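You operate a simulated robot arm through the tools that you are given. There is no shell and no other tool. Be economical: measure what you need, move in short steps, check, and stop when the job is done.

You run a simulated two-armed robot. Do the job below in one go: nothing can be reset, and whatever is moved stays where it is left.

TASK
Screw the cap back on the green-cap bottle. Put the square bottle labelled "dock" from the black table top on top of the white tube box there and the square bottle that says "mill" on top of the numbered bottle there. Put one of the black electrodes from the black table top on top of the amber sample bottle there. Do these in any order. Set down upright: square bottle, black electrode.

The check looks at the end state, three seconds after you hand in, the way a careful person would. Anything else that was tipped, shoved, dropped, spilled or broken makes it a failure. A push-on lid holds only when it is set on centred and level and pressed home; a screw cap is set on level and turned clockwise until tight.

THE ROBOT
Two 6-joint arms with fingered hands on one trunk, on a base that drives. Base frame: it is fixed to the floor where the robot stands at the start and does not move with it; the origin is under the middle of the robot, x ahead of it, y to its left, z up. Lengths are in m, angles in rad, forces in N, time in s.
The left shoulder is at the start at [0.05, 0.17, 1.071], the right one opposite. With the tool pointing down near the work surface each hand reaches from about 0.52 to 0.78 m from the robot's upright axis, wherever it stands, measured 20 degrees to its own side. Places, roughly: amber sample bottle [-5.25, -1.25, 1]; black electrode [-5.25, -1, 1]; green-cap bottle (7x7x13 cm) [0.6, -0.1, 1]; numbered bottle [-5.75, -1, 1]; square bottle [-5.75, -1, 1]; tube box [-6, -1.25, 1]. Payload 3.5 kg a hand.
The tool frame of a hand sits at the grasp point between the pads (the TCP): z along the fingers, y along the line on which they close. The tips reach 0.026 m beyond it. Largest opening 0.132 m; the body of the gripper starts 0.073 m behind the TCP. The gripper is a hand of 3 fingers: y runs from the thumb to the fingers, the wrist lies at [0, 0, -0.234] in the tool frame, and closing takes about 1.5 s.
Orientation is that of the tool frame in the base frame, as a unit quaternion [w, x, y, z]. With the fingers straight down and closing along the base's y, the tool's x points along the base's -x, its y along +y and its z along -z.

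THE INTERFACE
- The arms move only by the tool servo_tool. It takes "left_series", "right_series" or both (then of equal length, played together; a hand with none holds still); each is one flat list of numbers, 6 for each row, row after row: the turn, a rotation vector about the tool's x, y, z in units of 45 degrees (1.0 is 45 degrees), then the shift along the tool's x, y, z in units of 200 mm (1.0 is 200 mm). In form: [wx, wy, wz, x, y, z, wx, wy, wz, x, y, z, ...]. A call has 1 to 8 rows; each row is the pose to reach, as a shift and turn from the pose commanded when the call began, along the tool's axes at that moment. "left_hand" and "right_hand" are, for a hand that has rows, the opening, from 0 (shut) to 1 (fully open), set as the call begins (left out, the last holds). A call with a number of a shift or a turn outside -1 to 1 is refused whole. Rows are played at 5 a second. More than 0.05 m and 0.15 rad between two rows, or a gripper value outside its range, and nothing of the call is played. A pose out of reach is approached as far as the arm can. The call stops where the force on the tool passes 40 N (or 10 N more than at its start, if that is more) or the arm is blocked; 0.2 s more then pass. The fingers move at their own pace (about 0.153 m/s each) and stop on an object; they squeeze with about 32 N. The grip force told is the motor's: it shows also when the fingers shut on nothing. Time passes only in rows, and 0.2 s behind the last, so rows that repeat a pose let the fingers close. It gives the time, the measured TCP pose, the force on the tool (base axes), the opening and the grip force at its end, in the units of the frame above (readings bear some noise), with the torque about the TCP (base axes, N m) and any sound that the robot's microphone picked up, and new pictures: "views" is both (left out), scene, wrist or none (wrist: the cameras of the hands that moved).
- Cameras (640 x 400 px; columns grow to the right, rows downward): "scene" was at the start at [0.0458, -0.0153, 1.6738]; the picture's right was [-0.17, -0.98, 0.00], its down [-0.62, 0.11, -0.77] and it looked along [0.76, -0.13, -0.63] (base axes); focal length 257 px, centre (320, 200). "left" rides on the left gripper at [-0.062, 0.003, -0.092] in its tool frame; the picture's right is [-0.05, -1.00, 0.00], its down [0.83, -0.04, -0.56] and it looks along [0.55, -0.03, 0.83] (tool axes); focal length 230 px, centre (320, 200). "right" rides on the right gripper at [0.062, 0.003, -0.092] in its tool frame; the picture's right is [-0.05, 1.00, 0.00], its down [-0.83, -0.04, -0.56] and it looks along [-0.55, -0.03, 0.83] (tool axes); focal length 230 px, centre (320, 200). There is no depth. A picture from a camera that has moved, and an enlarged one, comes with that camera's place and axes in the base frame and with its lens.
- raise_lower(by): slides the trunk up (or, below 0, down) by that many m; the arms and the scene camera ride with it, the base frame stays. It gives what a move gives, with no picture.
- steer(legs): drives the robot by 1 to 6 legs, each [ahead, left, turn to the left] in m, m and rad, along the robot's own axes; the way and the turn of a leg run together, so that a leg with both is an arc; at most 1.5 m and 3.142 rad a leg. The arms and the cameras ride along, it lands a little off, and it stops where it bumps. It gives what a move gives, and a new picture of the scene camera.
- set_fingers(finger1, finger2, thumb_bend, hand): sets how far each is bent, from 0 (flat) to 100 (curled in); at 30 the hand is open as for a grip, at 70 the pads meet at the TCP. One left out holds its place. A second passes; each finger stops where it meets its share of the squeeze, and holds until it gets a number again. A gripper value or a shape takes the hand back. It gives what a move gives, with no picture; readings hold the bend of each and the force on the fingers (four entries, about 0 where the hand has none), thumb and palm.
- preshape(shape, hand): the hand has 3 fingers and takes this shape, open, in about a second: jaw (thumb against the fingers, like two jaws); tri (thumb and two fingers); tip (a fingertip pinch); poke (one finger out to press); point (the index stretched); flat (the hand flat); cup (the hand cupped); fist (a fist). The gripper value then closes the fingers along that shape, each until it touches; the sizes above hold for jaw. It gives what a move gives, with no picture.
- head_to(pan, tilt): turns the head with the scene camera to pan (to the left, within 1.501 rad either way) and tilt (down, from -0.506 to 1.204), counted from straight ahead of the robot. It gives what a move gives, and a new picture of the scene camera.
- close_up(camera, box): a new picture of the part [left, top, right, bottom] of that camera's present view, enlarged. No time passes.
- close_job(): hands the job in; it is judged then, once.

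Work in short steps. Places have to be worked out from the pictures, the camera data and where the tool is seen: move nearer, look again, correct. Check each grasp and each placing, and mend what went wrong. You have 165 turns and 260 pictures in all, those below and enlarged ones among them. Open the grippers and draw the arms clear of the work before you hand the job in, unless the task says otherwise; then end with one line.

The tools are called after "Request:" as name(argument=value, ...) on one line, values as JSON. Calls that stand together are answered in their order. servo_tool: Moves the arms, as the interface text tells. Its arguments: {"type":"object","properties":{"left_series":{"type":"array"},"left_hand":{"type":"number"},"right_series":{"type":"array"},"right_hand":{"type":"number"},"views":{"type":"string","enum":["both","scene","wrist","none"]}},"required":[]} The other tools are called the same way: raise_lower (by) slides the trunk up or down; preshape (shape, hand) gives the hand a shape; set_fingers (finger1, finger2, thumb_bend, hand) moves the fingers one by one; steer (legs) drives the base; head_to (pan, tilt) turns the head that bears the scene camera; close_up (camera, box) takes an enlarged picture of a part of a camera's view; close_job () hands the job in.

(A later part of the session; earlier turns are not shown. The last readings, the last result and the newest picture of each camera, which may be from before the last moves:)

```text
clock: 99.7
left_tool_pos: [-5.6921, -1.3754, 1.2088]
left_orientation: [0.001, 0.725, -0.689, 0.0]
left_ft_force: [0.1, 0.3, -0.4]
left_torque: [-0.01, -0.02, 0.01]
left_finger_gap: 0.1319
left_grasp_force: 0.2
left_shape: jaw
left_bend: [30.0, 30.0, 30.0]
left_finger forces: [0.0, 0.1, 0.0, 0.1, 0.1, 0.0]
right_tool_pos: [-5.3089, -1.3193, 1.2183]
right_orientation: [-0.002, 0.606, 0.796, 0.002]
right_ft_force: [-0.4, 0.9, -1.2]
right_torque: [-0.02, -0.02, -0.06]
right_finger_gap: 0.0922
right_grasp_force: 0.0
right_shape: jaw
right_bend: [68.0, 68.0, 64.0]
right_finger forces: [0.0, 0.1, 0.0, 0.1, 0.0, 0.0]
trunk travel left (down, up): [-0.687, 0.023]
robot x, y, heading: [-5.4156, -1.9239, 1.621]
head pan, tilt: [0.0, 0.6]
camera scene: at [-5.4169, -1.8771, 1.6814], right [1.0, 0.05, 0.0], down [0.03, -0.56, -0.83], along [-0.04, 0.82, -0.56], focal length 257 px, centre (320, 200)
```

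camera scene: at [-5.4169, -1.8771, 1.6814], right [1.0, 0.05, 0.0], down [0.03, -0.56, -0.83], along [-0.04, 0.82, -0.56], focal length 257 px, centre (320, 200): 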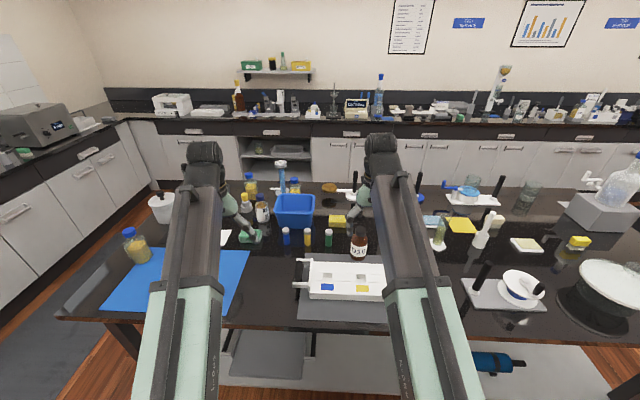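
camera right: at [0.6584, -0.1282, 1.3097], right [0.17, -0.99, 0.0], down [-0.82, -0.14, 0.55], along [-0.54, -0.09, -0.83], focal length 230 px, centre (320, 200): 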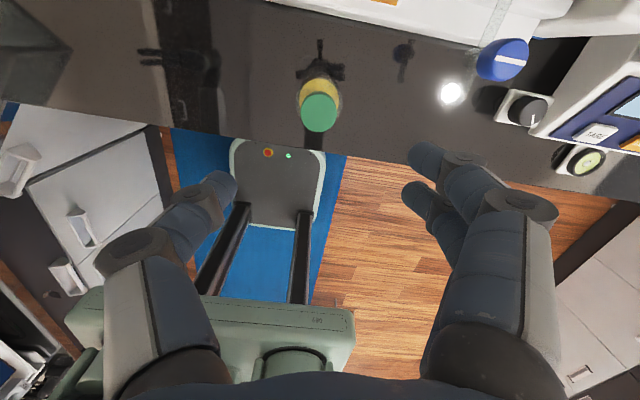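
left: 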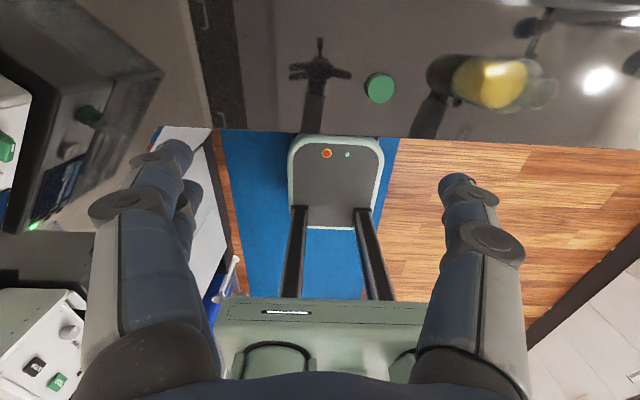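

I take enlarged views of the relevant table areas.

Request:
close_up(camera="scene", box=[210, 170, 370, 270])

Request:
close_up(camera="scene", box=[390, 160, 550, 260])

Request:
close_up(camera="left", box=[0, 0, 640, 400])

Request:
close_up(camera="right", box=[0, 0, 640, 400])

```text
4.00 times, centred on (290, 220) of scene
camera zoom: at [-5.4169, -1.8771, 1.6814], right [1.0, 0.05, 0.0], down [0.03, -0.56, -0.83], along [-0.04, 0.82, -0.56], focal length 1028 px, centre (440, 120)
```

zoom: 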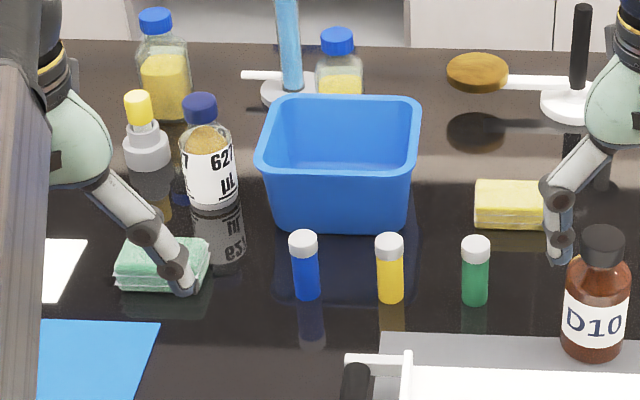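

```text
4.00 times, centred on (470, 210) of scene
camera zoom: at [-5.4169, -1.8771, 1.6814], right [1.0, 0.05, 0.0], down [0.03, -0.56, -0.83], along [-0.04, 0.82, -0.56], focal length 1028 px, centre (-280, 160)
```

zoom: 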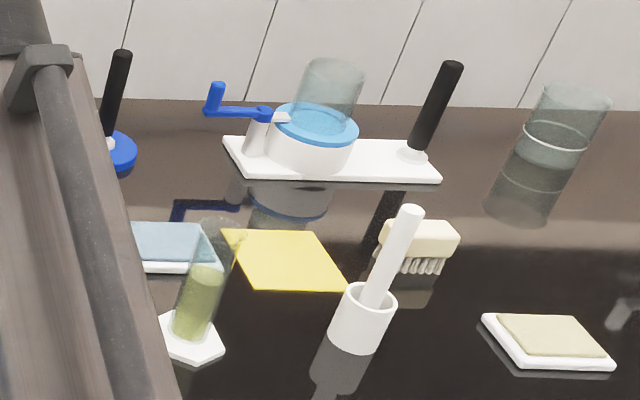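

```text
1.00 times, centred on (320, 200) of left
camera zoom: at [-5.6987, -1.3138, 1.3042], right [0.99, 0.1, 0.0], down [0.08, -0.83, 0.56], along [0.06, -0.55, -0.83], focal length 230 px, centre (320, 200)
```

zoom: 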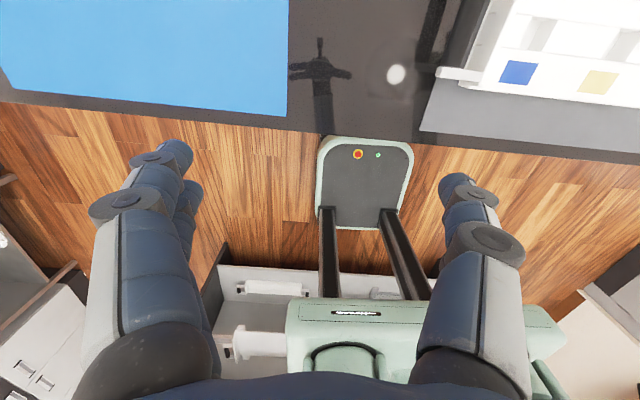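

```text
1.00 times, centred on (320, 200) of right
camera zoom: at [-5.3232, -1.2605, 1.3092], right [0.98, 0.21, 0.0], down [0.18, -0.82, 0.55], along [0.12, -0.54, -0.83], focal length 230 px, centre (320, 200)
```

zoom: 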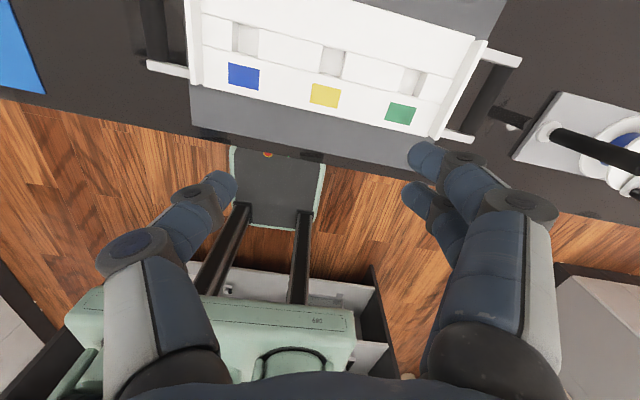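

Amber bottle "D10", a numbered bottle ("627 µL"), and yellow-filled bottles are visible; the arm hides the box area. I shift left 0.45 m to see that part between the arms.

Request:
steer(legs=[[0, 0.45, -0.05]])

Request:
close_up(camera="scene", box=[220, 160, 420, 285])

```text
clock: 102.4
left_tool_pos: [-6.1228, -1.3721, 1.2107]
left_orientation: [0.0, -0.707, 0.707, -0.001]
left_ft_force: [-0.8, -1.0, -0.7]
left_torque: [-0.03, -0.01, -0.02]
left_finger_gap: 0.1321
left_grasp_force: 0.0
left_shape: jaw
left_bend: [30.0, 30.0, 30.0]
left_finger forces: [0.1, 0.0, 0.0, 0.0, 0.0, 0.1]
right_tool_pos: [-5.735, -1.3369, 1.2168]
right_orientation: [-0.002, 0.626, 0.78, 0.002]
right_ft_force: [0.4, 0.5, -1.0]
right_torque: [0.03, 0.0, -0.03]
right_finger_gap: 0.0921
right_grasp_force: 0.0
right_shape: jaw
right_bend: [68.0, 68.0, 64.0]
right_finger forces: [0.1, 0.0, 0.0, 0.0, 0.1, 0.0]
trunk travel left (down, up): [-0.687, 0.023]
robot x, y, heading: [-5.8742, -1.933, 1.567]
head pan, tilt: [0.0, 0.6]
camera scene: at [-5.8727, -1.8881, 1.6814], right [1.0, 0.0, 0.0], down [0.0, -0.56, -0.83], along [0.0, 0.83, -0.56], focal length 257 px, centre (320, 200)
```

scene: 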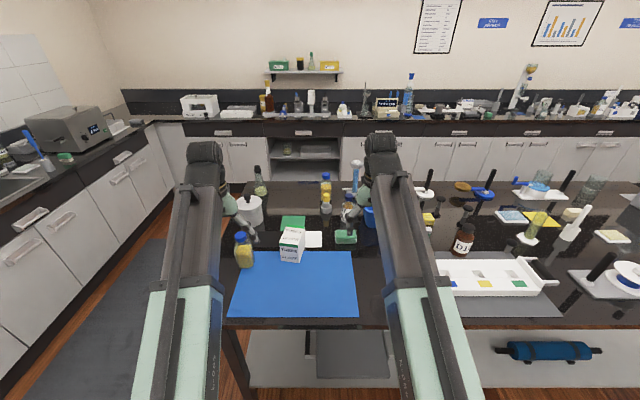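

```text
3.20 times, centred on (320, 222) of scene
camera zoom: at [-5.8727, -1.8881, 1.6814], right [1.0, 0.0, 0.0], down [0.0, -0.56, -0.83], along [0.0, 0.83, -0.56], focal length 822 px, centre (320, 128)
```

zoom: 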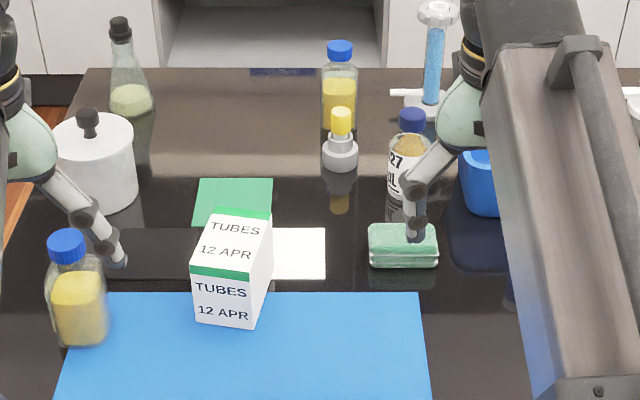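

I zoom in on each square bottle to read labels.

Request:
close_up(camera="scene", box=[225, 225, 273, 273])

Request:
close_up(camera="scene", box=[305, 165, 369, 215])

Request:
close_up(camera="scene", box=[470, 170, 630, 290])

```text
8.33 times, centred on (249, 249) of scene
camera zoom: at [-5.8727, -1.8881, 1.6814], right [1.0, 0.0, 0.0], down [0.0, -0.56, -0.83], along [0.0, 0.83, -0.56], focal length 2142 px, centre (912, -208)
```

zoom: 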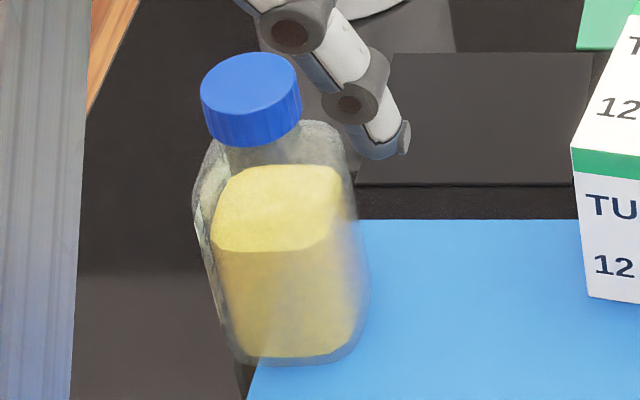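

```text
8.00 times, centred on (337, 190) of scene
camera zoom: at [-5.8727, -1.8881, 1.6814], right [1.0, 0.0, 0.0], down [0.0, -0.56, -0.83], along [0.0, 0.83, -0.56], focal length 2056 px, centre (184, 280)
```

zoom: 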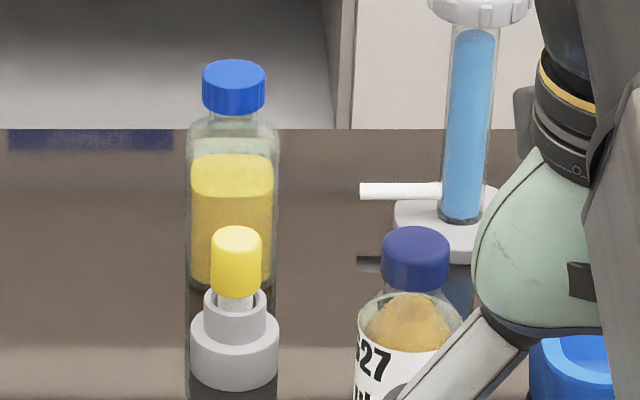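

```text
3.33 times, centred on (550, 230) of scene
camera zoom: at [-5.8727, -1.8881, 1.6814], right [1.0, 0.0, 0.0], down [0.0, -0.56, -0.83], along [0.0, 0.83, -0.56], focal length 857 px, centre (-447, 100)
```

zoom: 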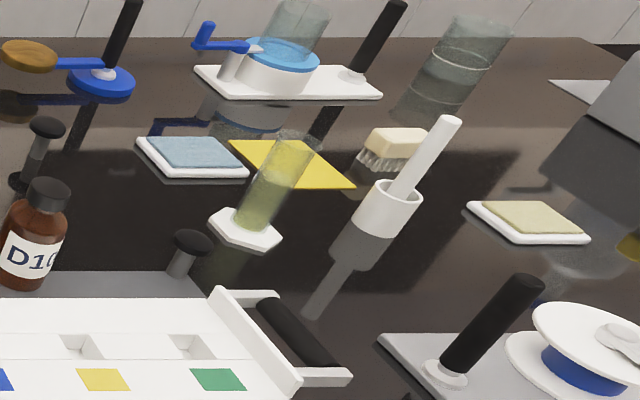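

Labels don't face this side. There are two small black dumbbell-shaped pieces near D10 (likely the electrodes, ~[-5.20,-0.95] and ~[-5.08,-1.12]). I extend the left hand forward so its backward-looking camera sees bottle A's far face.

Request:
servo_tool(left_series=[0, 0, 0, -0.2, 0, 0, 0, 0, 0, -0.4, 0, 0, 0, 0, 0, -0.6, 0, 0, 0, 0, 0, -0.8, 0, 0, 0, 0, 0, -1.0, 0, 0, 0, 0, 0, -1.0, 0, 0], views="wrist")

Request:
close_up(camera="scene", box=[420, 190, 548, 270])

```text
clock: 103.8
left_tool_pos: [-6.1171, -1.2294, 1.1873]
left_orientation: [-0.001, 0.707, -0.707, -0.001]
left_ft_force: [0.5, 0.8, -0.6]
left_torque: [0.02, 0.04, 0.02]
left_finger_gap: 0.1319
left_grasp_force: 0.1
left_shape: jaw
left_bend: [30.0, 30.0, 30.0]
left_finger forces: [0.0, 0.0, 0.0, 0.0, 0.2, 0.0]
left hand out of reach, approached as far as the arm can: row 4, 5, 6
right_tool_pos: [-5.7347, -1.336, 1.2174]
right_orientation: [-0.003, 0.626, 0.78, 0.002]
right_ft_force: [-0.3, -1.7, -0.4]
right_torque: [-0.01, -0.01, 0.0]
right_finger_gap: 0.0922
right_grasp_force: 0.0
right_shape: jaw
right_bend: [68.0, 68.0, 64.0]
right_finger forces: [0.0, 0.0, 0.1, 0.0, 0.1, 0.1]
trunk travel left (down, up): [-0.687, 0.023]
robot x, y, heading: [-5.8727, -1.9336, 1.568]
head pan, tilt: [0.0, 0.6]
camera left: at [-6.1192, -1.1681, 1.281], right [1.0, 0.05, 0.0], down [0.04, -0.83, 0.55], along [0.03, -0.55, -0.83], focal length 230 px, centre (320, 200)
```

left: 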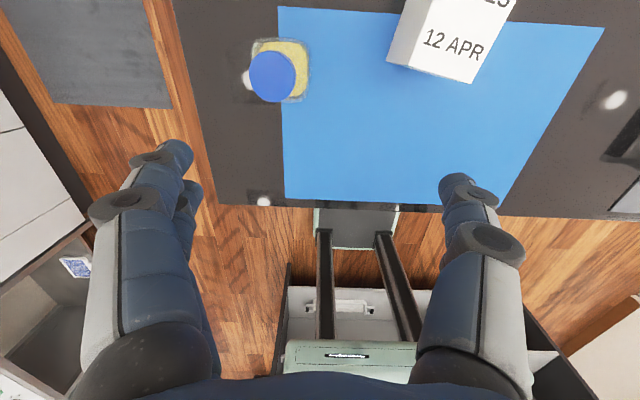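

```text
5.00 times, centred on (484, 230) of scene
camera zoom: at [-5.8715, -1.8882, 1.6814], right [1.0, 0.0, 0.0], down [0.0, -0.56, -0.83], along [0.0, 0.83, -0.56], focal length 1285 px, centre (-500, 50)
```

zoom: 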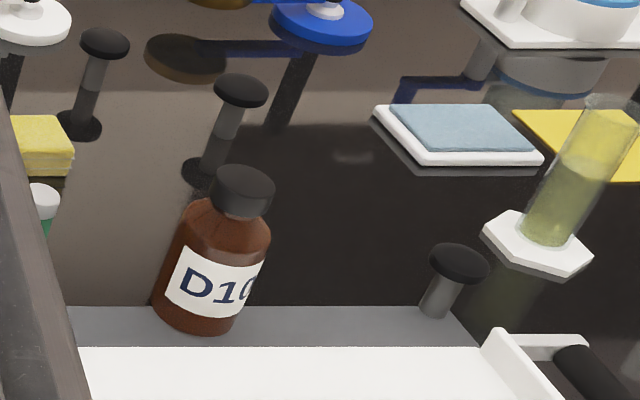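

Three mushroom-shaped electrodes are visible; one stands on the grey mat at ≈[-5.10,-1.125], D10 at ≈[-5.286,-1.125]. I zoom the left camera at bottle A for a label.

Request:
close_up(camera="left", box=[232, 20, 328, 110])

Request:
close_up(camera="right", box=[0, 0, 640, 400])

```text
4.44 times, centred on (280, 65) of left
camera zoom: at [-6.1192, -1.1681, 1.281], right [1.0, 0.05, 0.0], down [0.04, -0.83, 0.55], along [0.03, -0.55, -0.83], focal length 1022 px, centre (498, 800)
```

zoom: 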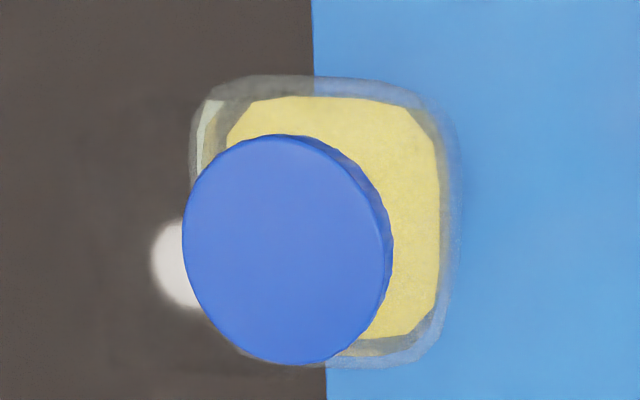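

```text
1.00 times, centred on (320, 200) of right
camera zoom: at [-5.747, -1.2771, 1.3093], right [0.99, 0.17, 0.0], down [0.14, -0.82, 0.55], along [0.09, -0.54, -0.83], focal length 230 px, centre (320, 200)
```

zoom: 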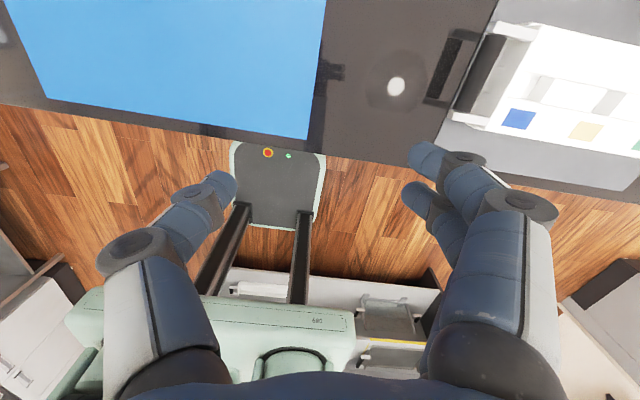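

A white label seems to be on A's −x face. I move further left (x≈−6.4) and look back toward it.

Request:
steer(legs=[[0, 0.5, 0]])

Request:
head_to(pan=-0.45, tilt=0.65)

Request:
close_up(camera="scene", box=[200, 120, 440, 270])

```text
clock: 106.8
left_tool_pos: [-6.6217, -1.2261, 1.1853]
left_orientation: [0.0, -0.704, 0.71, 0.001]
left_ft_force: [0.5, -0.6, -0.8]
left_torque: [0.0, -0.06, 0.0]
left_finger_gap: 0.1319
left_grasp_force: 0.1
left_shape: jaw
left_bend: [30.0, 30.0, 30.0]
left_finger forces: [0.0, 0.1, 0.0, 0.0, 0.1, 0.0]
right_tool_pos: [-6.2408, -1.3331, 1.2183]
right_orientation: [-0.002, 0.629, 0.778, 0.002]
right_ft_force: [-0.1, -0.3, 0.4]
right_torque: [-0.02, 0.01, 0.03]
right_finger_gap: 0.0921
right_grasp_force: 0.1
right_shape: jaw
right_bend: [68.0, 68.0, 64.0]
right_finger forces: [0.1, 0.0, 0.1, 0.0, 0.0, 0.1]
trunk travel left (down, up): [-0.687, 0.023]
robot x, y, heading: [-6.3793, -1.9309, 1.562]
head pan, tilt: [0.0, 0.6]
camera scene: at [-6.3812, -1.8856, 1.6814], right [1.0, -0.01, 0.0], down [0.0, -0.56, -0.83], along [0.01, 0.83, -0.56], focal length 257 px, centre (320, 200)
```

scene: 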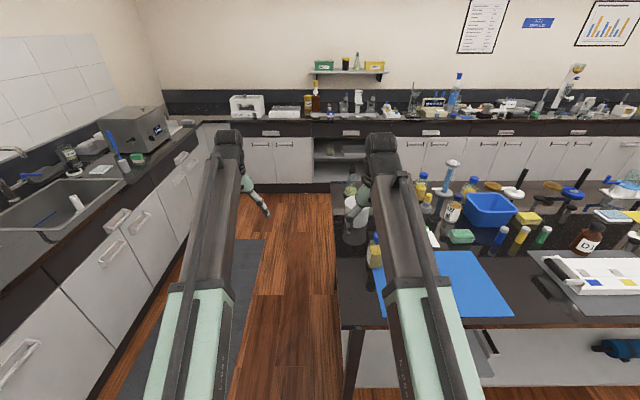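

```text
clock: 107.7
left_tool_pos: [-6.6193, -1.2252, 1.1877]
left_orientation: [0.001, -0.704, 0.711, 0.001]
left_ft_force: [-0.2, -0.5, -0.1]
left_torque: [-0.02, -0.01, 0.02]
left_finger_gap: 0.1321
left_grasp_force: 0.1
left_shape: jaw
left_bend: [30.0, 30.0, 30.0]
left_finger forces: [0.0, 0.0, 0.1, 0.0, 0.1, 0.0]
right_tool_pos: [-6.2395, -1.3346, 1.2167]
right_orientation: [-0.002, 0.629, 0.778, 0.001]
right_ft_force: [-0.1, 0.7, -0.1]
right_torque: [0.04, 0.03, 0.02]
right_finger_gap: 0.0924
right_grasp_force: 0.0
right_shape: jaw
right_bend: [68.0, 68.0, 64.0]
right_finger forces: [0.0, 0.0, 0.1, 0.1, 0.0, 0.0]
trunk travel left (down, up): [-0.687, 0.023]
robot x, y, heading: [-6.3805, -1.9331, 1.564]
head pan, tilt: [-0.45, 0.649]
camera scene: at [-6.3425, -1.8961, 1.6771], right [0.9, -0.44, 0.0], down [-0.27, -0.54, -0.8], along [0.35, 0.71, -0.6], focal length 257 px, centre (320, 200)
```

scene: 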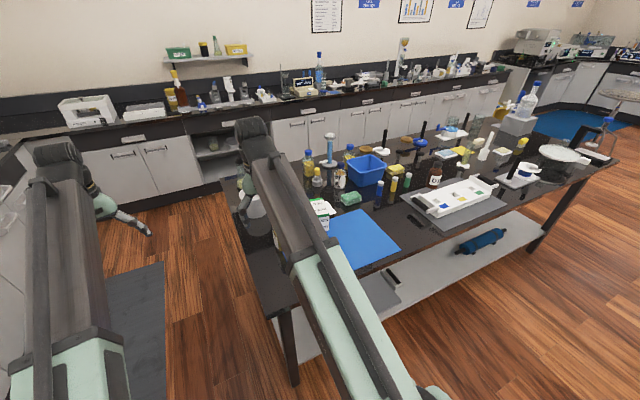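

```text
2.67 times, centred on (320, 195) of scene
camera zoom: at [-6.3425, -1.8961, 1.6771], right [0.9, -0.44, 0.0], down [-0.27, -0.54, -0.8], along [0.35, 0.71, -0.6], focal length 685 px, centre (320, 213)
```

zoom: 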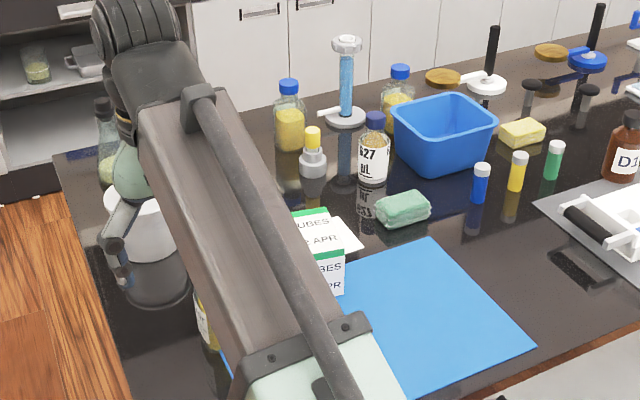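

The label is just hidden by the right forearm. I swing the right hand 0.17 m to the right.

Request:
servo_tool(right_series=[0, 0, 0, -0.045, 0.2, 0, 0, 0, 0, -0.09, 0.4, 0, 0, 0, 0, -0.13, 0.6, 0, 0, 0, 0, -0.18, 0.85, 0, 0, 0, 0, -0.18, 0.85, 0], views="none")

Request:
close_up(camera="scene", box=[230, 170, 350, 270])

```text
refused: row 4 steps farther than a row can; nothing moved
```

```text
4.00 times, centred on (290, 220) of scene
camera zoom: at [-6.3425, -1.8961, 1.6771], right [0.9, -0.44, 0.0], down [-0.27, -0.54, -0.8], along [0.35, 0.71, -0.6], focal length 1028 px, centre (440, 120)
```

zoom: 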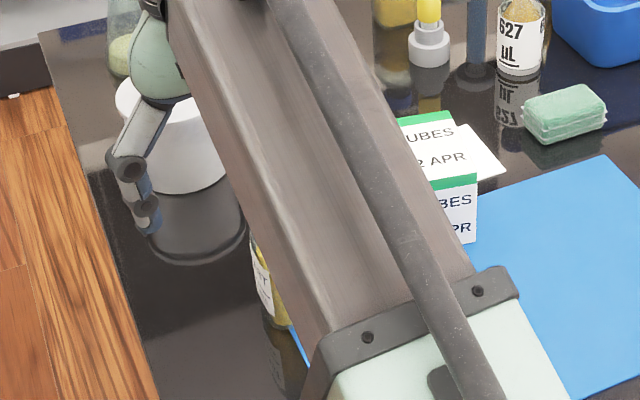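

Row step slightly too large; I resend with smaller steps.

Request:
servo_tool(right_series=[0, 0, 0, -0.04, 0.2, 0, 0, 0, 0, -0.08, 0.4, 0, 0, 0, 0, -0.12, 0.6, 0, 0, 0, 0, -0.16, 0.8, 0, 0, 0, 0, -0.2, 0.95, 0, 0, 0, 0, -0.2, 0.95, 0], views="none")

Request:
close_up(camera="scene", box=[230, 170, 350, 270])

```text
clock: 109.1
left_tool_pos: [-6.6209, -1.2257, 1.1876]
left_orientation: [0.0, -0.704, 0.711, 0.001]
left_ft_force: [0.0, -0.1, -0.3]
left_torque: [0.02, 0.0, -0.03]
left_finger_gap: 0.132
left_grasp_force: 0.1
left_shape: jaw
left_bend: [30.0, 30.0, 30.0]
left_finger forces: [0.0, 0.0, 0.0, 0.0, 0.1, 0.0]
right_tool_pos: [-6.0443, -1.3375, 1.2175]
right_orientation: [-0.002, 0.629, 0.778, 0.002]
right_ft_force: [0.9, 0.7, 0.0]
right_torque: [-0.01, 0.03, -0.04]
right_finger_gap: 0.0921
right_grasp_force: 0.1
right_shape: jaw
right_bend: [68.0, 68.0, 64.0]
right_finger forces: [0.1, 0.0, 0.0, 0.1, 0.1, 0.1]
trunk travel left (down, up): [-0.687, 0.023]
robot x, y, heading: [-6.3822, -1.9341, 1.56]
head pan, tilt: [-0.45, 0.649]
```

```text
4.00 times, centred on (290, 220) of scene
camera zoom: at [-6.3427, -1.8962, 1.6771], right [0.9, -0.44, 0.0], down [-0.27, -0.54, -0.8], along [0.35, 0.71, -0.6], focal length 1028 px, centre (440, 120)
```

zoom: 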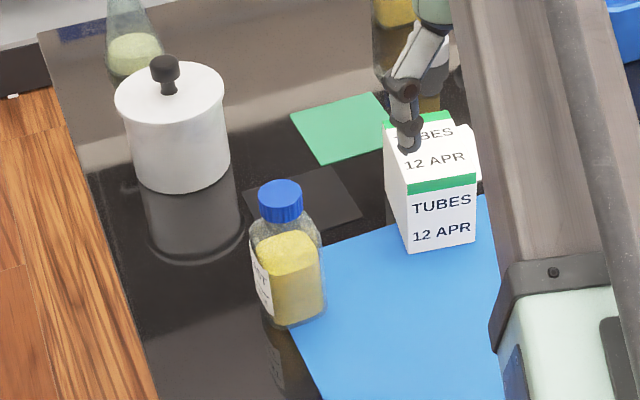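

The label is too oblique still. I shift 0.13 m further left and zoom.

Request:
steer(legs=[[0, 0.13, 0]])

Request:
close_up(camera="scene", box=[270, 160, 350, 240])

```text
clock: 110.4
left_tool_pos: [-6.7518, -1.2229, 1.1867]
left_orientation: [0.001, -0.704, 0.71, 0.0]
left_ft_force: [-0.2, -0.5, 0.1]
left_torque: [0.02, -0.06, 0.0]
left_finger_gap: 0.1317
left_grasp_force: 0.1
left_shape: jaw
left_bend: [30.0, 30.0, 30.0]
left_finger forces: [0.1, 0.0, 0.0, 0.0, 0.1, 0.0]
right_tool_pos: [-6.1778, -1.3365, 1.2197]
right_orientation: [-0.002, 0.629, 0.777, 0.003]
right_ft_force: [-0.4, 0.2, 0.5]
right_torque: [0.04, -0.06, 0.01]
right_finger_gap: 0.092
right_grasp_force: 0.1
right_shape: jaw
right_bend: [68.0, 68.0, 64.0]
right_finger forces: [0.1, 0.1, 0.0, 0.0, 0.1, 0.1]
trunk travel left (down, up): [-0.687, 0.023]
robot x, y, heading: [-6.5142, -1.9337, 1.563]
head pan, tilt: [-0.45, 0.649]
camera scene: at [-6.4755, -1.895, 1.6771], right [0.9, -0.44, 0.0], down [-0.27, -0.54, -0.8], along [0.35, 0.71, -0.6], focal length 257 px, centre (320, 200)
```

scene: 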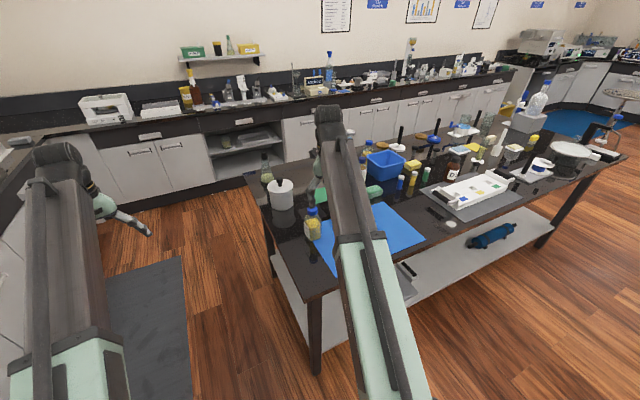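

```text
5.00 times, centred on (310, 200) of scene
camera zoom: at [-6.4755, -1.895, 1.6771], right [0.9, -0.44, 0.0], down [-0.27, -0.54, -0.8], along [0.35, 0.71, -0.6], focal length 1285 px, centre (370, 200)
```

zoom: 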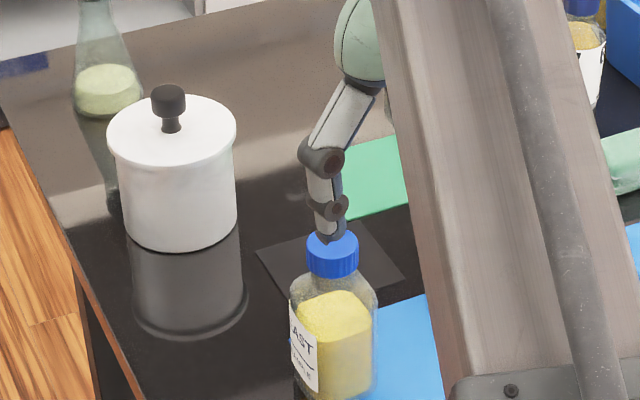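

A reads "…AST", a distractor, so dock and mill are the two bottles near the +y edge. First the electrode from this side: I retract the left hand and drive right to x≈−5.42.

Request:
servo_tool(left_series=[0, 0, 0, 0.2, 0, 0, 0, 0, 0, 0.4, 0, 0, 0, 0, 0, 0.6, 0, 0, 0, 0, 0, 0.8, 0, 0, 0, 0, 0, 1.0, 0, 0, 0, 0, 0, 1.0, 0, 0], views="none")

Request:
steer(legs=[[0.0, -1.1, 0], [0.09, 0, 0]])

Request:
head_to(pan=-0.35, tilt=0.7)

```text
clock: 111.8
left_tool_pos: [-6.7536, -1.4235, 1.1875]
left_orientation: [0.001, -0.705, 0.71, 0.003]
left_ft_force: [-0.3, 0.5, -0.7]
left_torque: [0.02, -0.01, -0.02]
left_finger_gap: 0.132
left_grasp_force: 0.0
left_shape: jaw
left_bend: [30.0, 30.0, 30.0]
left_finger forces: [0.0, 0.0, 0.1, 0.0, 0.0, 0.0]
right_tool_pos: [-6.1754, -1.3357, 1.2189]
right_orientation: [-0.002, 0.629, 0.777, 0.002]
right_ft_force: [-0.2, 0.1, -0.1]
right_torque: [0.0, 0.01, 0.0]
right_finger_gap: 0.0918
right_grasp_force: 0.1
right_shape: jaw
right_bend: [68.0, 68.0, 64.0]
right_finger forces: [0.0, 0.0, 0.0, 0.1, 0.1, 0.1]
trunk travel left (down, up): [-0.687, 0.023]
robot x, y, heading: [-6.5148, -1.9345, 1.569]
head pan, tilt: [-0.45, 0.649]
```

```text
clock: 118.1
left_tool_pos: [-5.6449, -1.3468, 1.1865]
left_orientation: [0.0, -0.699, 0.715, 0.001]
left_ft_force: [0.2, -0.1, 0.0]
left_torque: [-0.03, -0.04, -0.02]
left_finger_gap: 0.1321
left_grasp_force: 0.0
left_shape: jaw
left_bend: [30.0, 30.0, 30.0]
left_finger forces: [0.0, 0.1, 0.0, 0.0, 0.1, 0.1]
right_tool_pos: [-5.0664, -1.2681, 1.2172]
right_orientation: [-0.001, 0.635, 0.773, 0.001]
right_ft_force: [0.2, 0.2, 0.4]
right_torque: [-0.03, -0.04, -0.01]
right_finger_gap: 0.092
right_grasp_force: 0.1
right_shape: jaw
right_bend: [68.0, 68.0, 64.0]
right_finger forces: [0.0, 0.0, 0.0, 0.1, 0.0, 0.0]
trunk travel left (down, up): [-0.687, 0.023]
robot x, y, heading: [-5.4137, -1.8623, 1.544]
head pan, tilt: [-0.45, 0.649]
camera scene: at [-5.3718, -1.8216, 1.677], right [0.89, -0.46, 0.0], down [-0.28, -0.54, -0.8], along [0.36, 0.71, -0.61], focal length 257 px, centre (320, 200)
```

scene: 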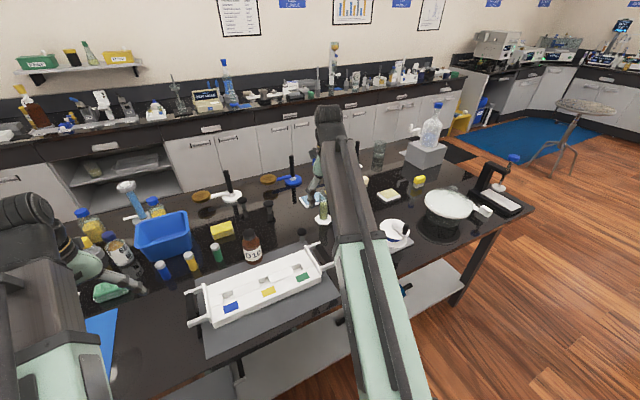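

```text
clock: 118.8
left_tool_pos: [-5.6446, -1.3496, 1.1872]
left_orientation: [0.002, -0.699, 0.715, 0.002]
left_ft_force: [0.1, 0.2, 0.0]
left_torque: [0.0, -0.02, 0.0]
left_finger_gap: 0.1319
left_grasp_force: 0.1
left_shape: jaw
left_bend: [30.0, 30.0, 30.0]
left_finger forces: [0.0, 0.0, 0.0, 0.0, 0.1, 0.0]
right_tool_pos: [-5.0656, -1.2699, 1.2191]
right_orientation: [-0.003, 0.635, 0.772, 0.002]
right_ft_force: [0.7, -0.2, 0.6]
right_torque: [-0.01, 0.0, 0.0]
right_finger_gap: 0.0922
right_grasp_force: 0.1
right_shape: jaw
right_bend: [68.0, 68.0, 64.0]
right_finger forces: [0.0, 0.1, 0.1, 0.0, 0.1, 0.1]
trunk travel left (down, up): [-0.687, 0.023]
robot x, y, heading: [-5.4086, -1.86, 1.55]
head pan, tilt: [-0.351, 0.7]
camera scene: at [-5.3803, -1.8228, 1.6728], right [0.93, -0.37, 0.0], down [-0.24, -0.6, -0.77], along [0.28, 0.71, -0.64], focal length 257 px, centre (320, 200)
```

scene: 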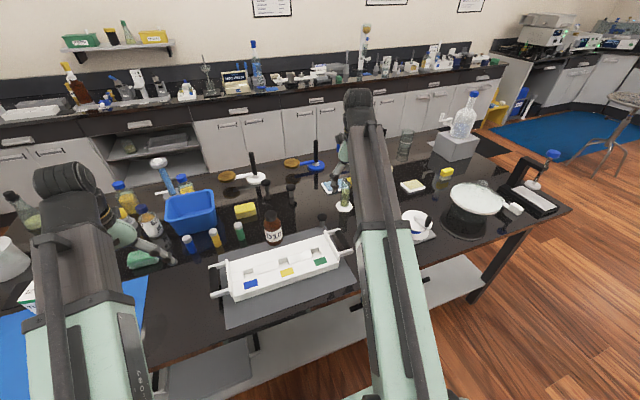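

I zoom in on D10 and the electrode on the grey mat.

Request:
close_up(camera="scene", box=[250, 170, 360, 240])

```text
5.71 times, centred on (305, 205) of scene
camera zoom: at [-5.3803, -1.8228, 1.6728], right [0.93, -0.37, 0.0], down [-0.24, -0.6, -0.77], along [0.28, 0.71, -0.64], focal length 1469 px, centre (406, 171)
```

zoom: 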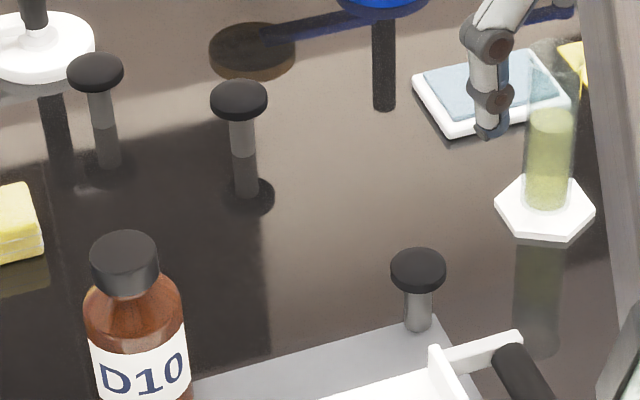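

Electrode 2: head Ø≈0.04, height ≈0.056, base ≈[-5.10,-1.136]. To have it comfortably in reach I move the base 6 cm forward and 8 cm right.

Request:
steer(legs=[[0.06, -0.08, 0.02]])

Request:
close_up(camera="right", box=[0, 0, 640, 400])

Request:
close_up(camera="scene", box=[240, 180, 340, 250])

```text
clock: 119.9
left_tool_pos: [-5.5681, -1.2938, 1.1881]
left_orientation: [0.002, -0.705, 0.709, 0.003]
left_ft_force: [0.3, -0.5, -0.4]
left_torque: [-0.02, 0.02, 0.01]
left_finger_gap: 0.1319
left_grasp_force: 0.0
left_shape: jaw
left_bend: [30.0, 30.0, 30.0]
left_finger forces: [0.0, 0.1, 0.0, 0.0, 0.0, 0.0]
right_tool_pos: [-4.9916, -1.2029, 1.2181]
right_orientation: [-0.001, 0.628, 0.778, 0.0]
right_ft_force: [0.9, 0.3, -0.3]
right_torque: [-0.04, 0.08, -0.04]
right_finger_gap: 0.092
right_grasp_force: 0.2
right_shape: jaw
right_bend: [68.0, 68.0, 64.0]
right_finger forces: [0.0, 0.1, 0.1, 0.1, 0.0, 0.0]
trunk travel left (down, up): [-0.687, 0.023]
robot x, y, heading: [-5.3262, -1.8033, 1.563]
head pan, tilt: [-0.351, 0.7]
camera scene: at [-5.2943, -1.7616, 1.6726], right [0.94, -0.35, 0.0], down [-0.23, -0.6, -0.76], along [0.27, 0.72, -0.65], focal length 257 px, centre (320, 200)
```

scene: 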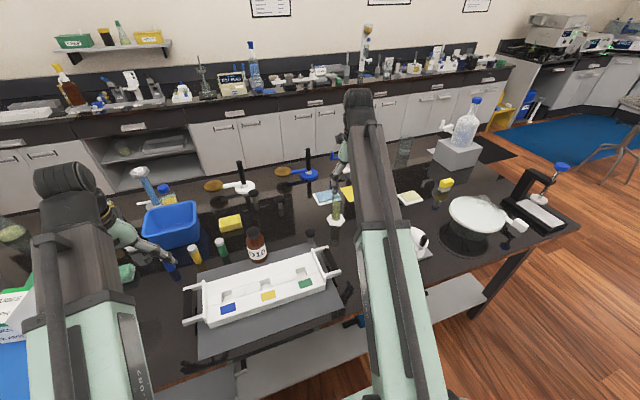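

```text
1.00 times, centred on (320, 200) of right
camera zoom: at [-5.0019, -1.1439, 1.3092], right [0.99, 0.16, 0.0], down [0.13, -0.82, 0.55], along [0.09, -0.54, -0.83], focal length 230 px, centre (320, 200)
```

zoom: 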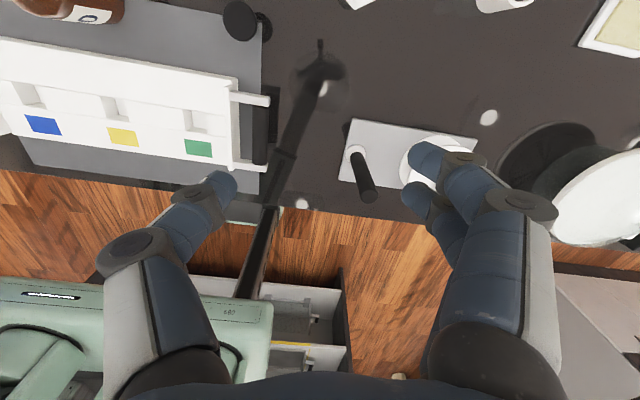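

```text
5.71 times, centred on (290, 215) of scene
camera zoom: at [-5.2943, -1.7616, 1.6726], right [0.94, -0.35, 0.0], down [-0.23, -0.6, -0.76], along [0.27, 0.72, -0.65], focal length 1469 px, centre (491, 114)
```

zoom: 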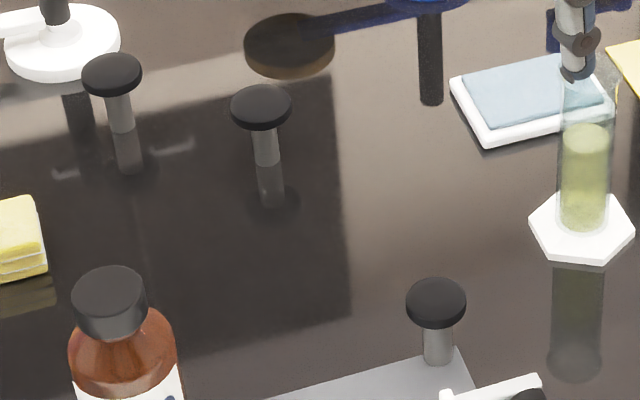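

Electrode axis ≈ [-5.10,-1.128] from both cameras. I move the right hand above it, square the closing direction to x, and descend to z≈1.07.

Request:
servo_tool(right_series=[0, 0, 0.09, 0.16, -0.15, 0, 0, 0, 0.18, 0.32, -0.3, 0, 0, 0, 0.27, 0.48, -0.448, 0, 0, 0, 0.27, 0.48, -0.448, 0.2, 0, 0, 0.27, 0.48, -0.448, 0.4, 0, 0, 0.27, 0.48, -0.448, 0.6, 0, 0, 0.27, 0.48, -0.448, 0.74, 0, 0, 0.27, 0.48, -0.448, 0.74], views="wrist")

```text
clock: 121.7
left_tool_pos: [-5.5693, -1.2966, 1.1874]
left_orientation: [0.001, -0.705, 0.709, 0.003]
left_ft_force: [0.1, 0.3, 0.8]
left_torque: [0.0, -0.01, -0.02]
left_finger_gap: 0.1318
left_grasp_force: 0.2
left_shape: jaw
left_bend: [30.0, 30.0, 30.0]
left_finger forces: [0.0, 0.1, 0.1, 0.1, 0.1, 0.0]
right_tool_pos: [-5.0993, -1.1289, 1.0717]
right_orientation: [-0.002, 0.707, 0.707, 0.002]
right_ft_force: [-0.2, -0.1, -0.2]
right_torque: [-0.01, 0.01, -0.03]
right_finger_gap: 0.0923
right_grasp_force: 0.1
right_shape: jaw
right_bend: [68.0, 68.0, 64.0]
right_finger forces: [0.0, 0.0, 0.0, 0.0, 0.0, 0.0]
trunk travel left (down, up): [-0.687, 0.023]
robot x, y, heading: [-5.3263, -1.801, 1.568]
head pan, tilt: [-0.351, 0.7]
camera right: at [-5.0978, -1.0681, 1.1636], right [1.0, -0.05, 0.0], down [-0.04, -0.83, 0.55], along [-0.03, -0.55, -0.83], focal length 230 px, centre (320, 200)
```

right: 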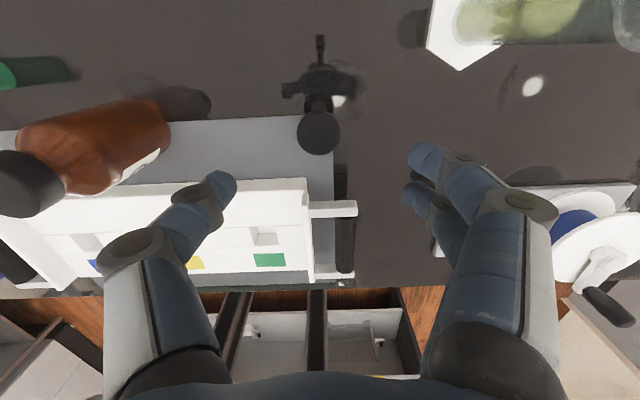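

Head seen ~4 mm toward −y and 3 mm toward −x of the hand axis. I correct and descend to z≈0.99.

Request:
servo_tool(right_series=[0, 0, 0, -0.02, -0.015, 0.1, 0, 0, 0, -0.02, -0.015, 0.25, 0, 0, 0, -0.02, -0.015, 0.41, 0, 0, 0, -0.02, -0.015, 0.41], right_hand=0.6, views="wrist")

```text
clock: 122.7
left_tool_pos: [-5.5703, -1.2946, 1.1882]
left_orientation: [0.002, -0.706, 0.708, 0.003]
left_ft_force: [0.1, 0.4, 0.2]
left_torque: [0.02, -0.01, -0.03]
left_finger_gap: 0.1318
left_grasp_force: 0.2
left_shape: jaw
left_bend: [30.0, 30.0, 30.0]
left_finger forces: [0.0, 0.0, 0.1, 0.0, 0.0, 0.1]
right_tool_pos: [-5.1019, -1.1342, 0.9893]
right_orientation: [-0.002, 0.707, 0.707, 0.0]
right_ft_force: [-0.8, -0.7, -0.6]
right_torque: [0.03, 0.02, 0.04]
right_finger_gap: 0.0794
right_grasp_force: 0.1
right_shape: jaw
right_bend: [71.0, 71.0, 71.0]
right_finger forces: [0.0, 0.0, 0.0, 0.1, 0.0, 0.0]
trunk travel left (down, up): [-0.687, 0.023]
robot x, y, heading: [-5.3302, -1.8044, 1.568]
head pan, tilt: [-0.351, 0.7]
camera right: at [-5.0999, -1.0744, 1.0797], right [1.0, -0.05, 0.0], down [-0.04, -0.83, 0.55], along [-0.03, -0.55, -0.83], focal length 230 px, centre (320, 200)
```

right: 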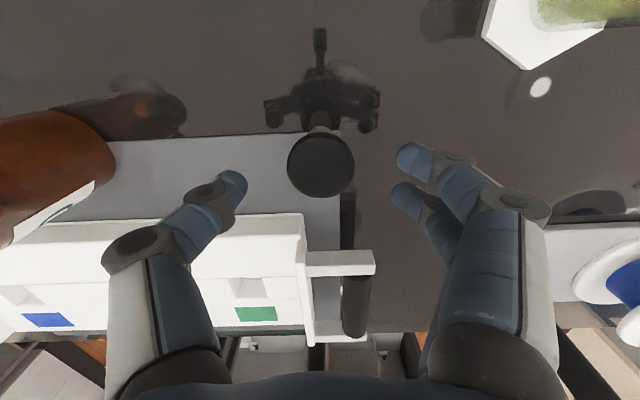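

Centred. I descend 25 mm and close on the head.

Request:
servo_tool(right_series=[0, 0, 0, 0, 0, 0.06, 0, 0, 0, 0, 0, 0.125, 0, 0, 0, 0, 0, 0.125], views="none")

Request:
servo_tool(right_series=[0, 0, 0, 0, 0, 0, 0, 0, 0, 0, 0, 0, 0, 0, 0, 0, 0, 0, 0, 0, 0, 0, 0, 0, 0, 0, 0, 0, 0, 0, 0, 0, 0, 0, 0, 0], right_hand=0.1, views="wrist")

```text
clock: 123.5
left_tool_pos: [-5.5702, -1.2951, 1.1888]
left_orientation: [0.0, -0.705, 0.709, 0.002]
left_ft_force: [-0.2, 0.7, 1.3]
left_torque: [0.02, 0.0, 0.02]
left_finger_gap: 0.132
left_grasp_force: 0.1
left_shape: jaw
left_bend: [30.0, 30.0, 30.0]
left_finger forces: [0.0, 0.1, 0.1, 0.0, 0.0, 0.0]
right_tool_pos: [-5.1019, -1.1326, 0.9607]
right_orientation: [-0.002, 0.706, 0.708, 0.001]
right_ft_force: [0.5, 0.0, 0.1]
right_torque: [0.0, -0.01, -0.01]
right_finger_gap: 0.0796
right_grasp_force: 0.0
right_shape: jaw
right_bend: [71.0, 71.0, 71.0]
right_finger forces: [0.0, 0.0, 0.0, 0.0, 0.1, 0.0]
trunk travel left (down, up): [-0.687, 0.023]
robot x, y, heading: [-5.3263, -1.8018, 1.568]
head pan, tilt: [-0.351, 0.7]
```

```text
clock: 124.9
left_tool_pos: [-5.5699, -1.2958, 1.1875]
left_orientation: [0.002, -0.705, 0.709, 0.002]
left_ft_force: [0.0, 0.0, 0.1]
left_torque: [0.01, -0.03, -0.01]
left_finger_gap: 0.1319
left_grasp_force: 0.0
left_shape: jaw
left_bend: [30.0, 30.0, 30.0]
left_finger forces: [0.0, 0.0, 0.1, 0.0, 0.0, 0.1]
right_tool_pos: [-5.1014, -1.1322, 0.9607]
right_orientation: [-0.001, 0.707, 0.707, 0.002]
right_ft_force: [-0.1, 0.0, -2.0]
right_torque: [-0.01, -0.01, 0.02]
right_finger_gap: 0.0212
right_grasp_force: 31.9
right_shape: jaw
right_bend: [74.0, 73.0, 73.0]
right_finger forces: [13.6, 15.7, 0.1, 0.1, 25.2, 0.0]
trunk travel left (down, up): [-0.687, 0.023]
robot x, y, heading: [-5.3291, -1.8023, 1.564]
head pan, tilt: [-0.351, 0.7]
camera right: at [-5.0997, -1.0719, 1.0533], right [1.0, -0.05, 0.0], down [-0.04, -0.83, 0.55], along [-0.03, -0.55, -0.83], focal length 230 px, centre (320, 200)
```

right: 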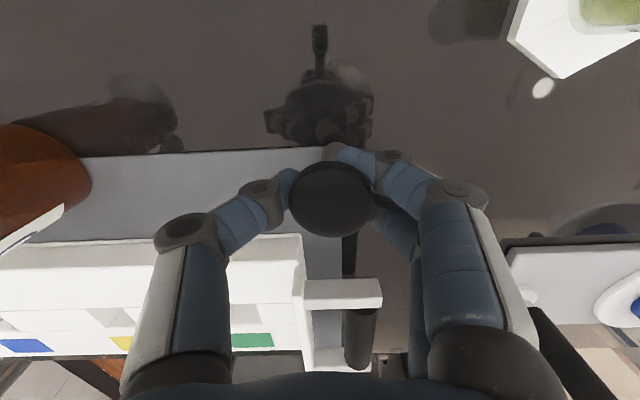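

Gripped (gap 0.021, seemingly on the stem just under the head). I lift 15 cm and check.

Request:
servo_tool(right_series=[0, 0, 0, 0, 0, -0.1, 0, 0, 0, 0, 0, -0.3, 0, 0, 0, 0, 0, -0.5, 0, 0, 0, 0, 0, -0.7, 0, 0, 0, 0, 0, -0.75, 0, 0, 0, 0, 0, -0.75], views="both")

Request:
close_up(camera="right", box=[240, 110, 400, 260])

Request:
close_up(camera="scene", box=[230, 170, 350, 260])

```text
clock: 126.3
left_tool_pos: [-5.5713, -1.2948, 1.1874]
left_orientation: [0.0, -0.705, 0.709, 0.002]
left_ft_force: [0.4, 0.3, 0.7]
left_torque: [-0.01, 0.01, -0.02]
left_finger_gap: 0.1317
left_grasp_force: 0.1
left_shape: jaw
left_bend: [30.0, 30.0, 30.0]
left_finger forces: [0.0, 0.0, 0.1, 0.0, 0.0, 0.0]
right_tool_pos: [-5.1049, -1.1315, 1.1137]
right_orientation: [-0.003, 0.707, 0.708, 0.002]
right_ft_force: [-0.5, 0.2, -1.2]
right_torque: [-0.04, -0.01, -0.03]
right_finger_gap: 0.0209
right_grasp_force: 31.8
right_shape: jaw
right_bend: [74.0, 73.0, 73.0]
right_finger forces: [14.2, 16.0, 0.1, 0.1, 25.2, 0.0]
trunk travel left (down, up): [-0.687, 0.023]
robot x, y, heading: [-5.33, -1.8037, 1.566]
head pan, tilt: [-0.351, 0.7]
camera scene: at [-5.2964, -1.7631, 1.6727], right [0.94, -0.35, 0.0], down [-0.23, -0.6, -0.76], along [0.27, 0.72, -0.64], focal length 257 px, centre (320, 200)
camera right: at [-5.1028, -1.0722, 1.2054], right [1.0, -0.05, 0.0], down [-0.04, -0.83, 0.55], along [-0.03, -0.55, -0.83], focal length 230 px, centre (320, 200)
```

scene: 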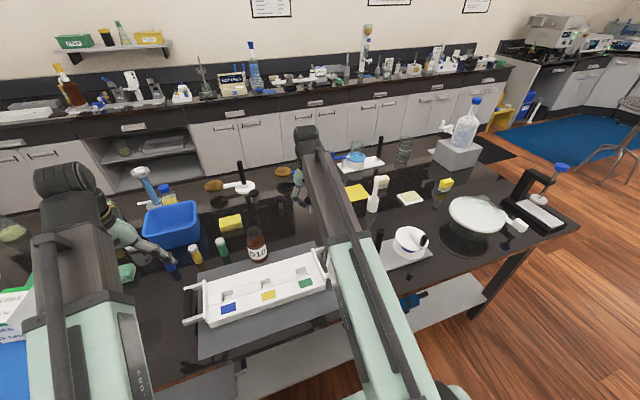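
right: 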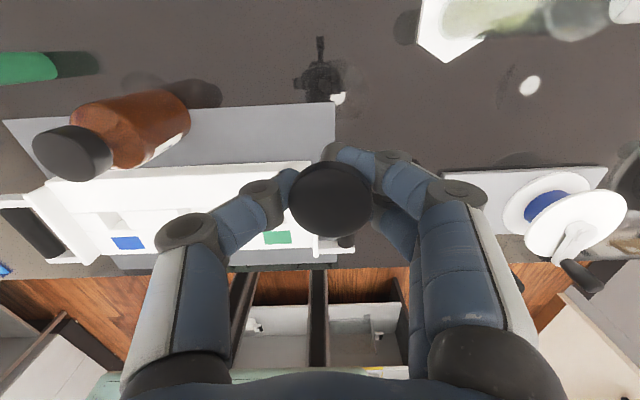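

```text
2.67 times, centred on (320, 185) of right
camera zoom: at [-5.1028, -1.0722, 1.2054], right [1.0, -0.05, 0.0], down [-0.04, -0.83, 0.55], along [-0.03, -0.55, -0.83], focal length 614 px, centre (320, 240)
```

zoom: 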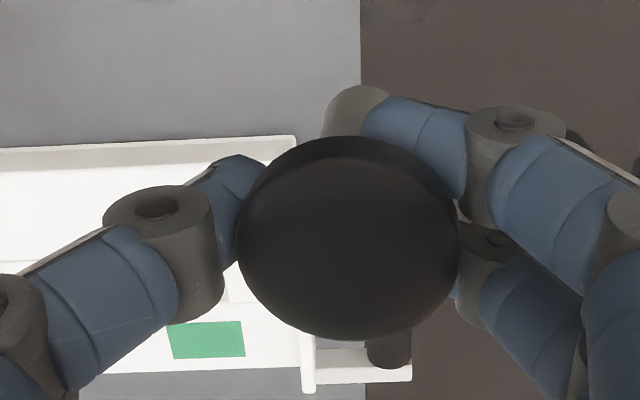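

```text
4.44 times, centred on (290, 215) of scene
camera zoom: at [-5.2964, -1.7631, 1.6727], right [0.94, -0.35, 0.0], down [-0.23, -0.6, -0.76], along [0.27, 0.72, -0.64], focal length 1142 px, centre (453, 133)
```

zoom: 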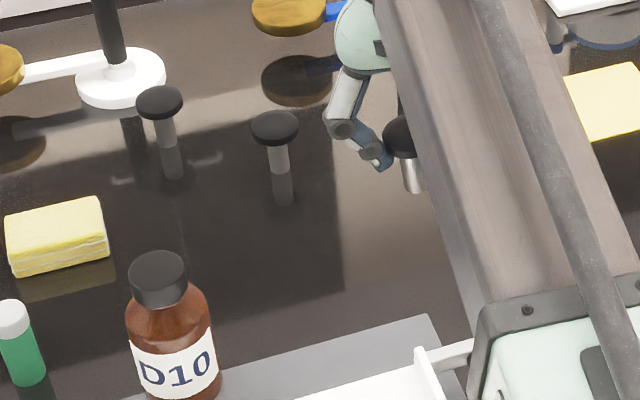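

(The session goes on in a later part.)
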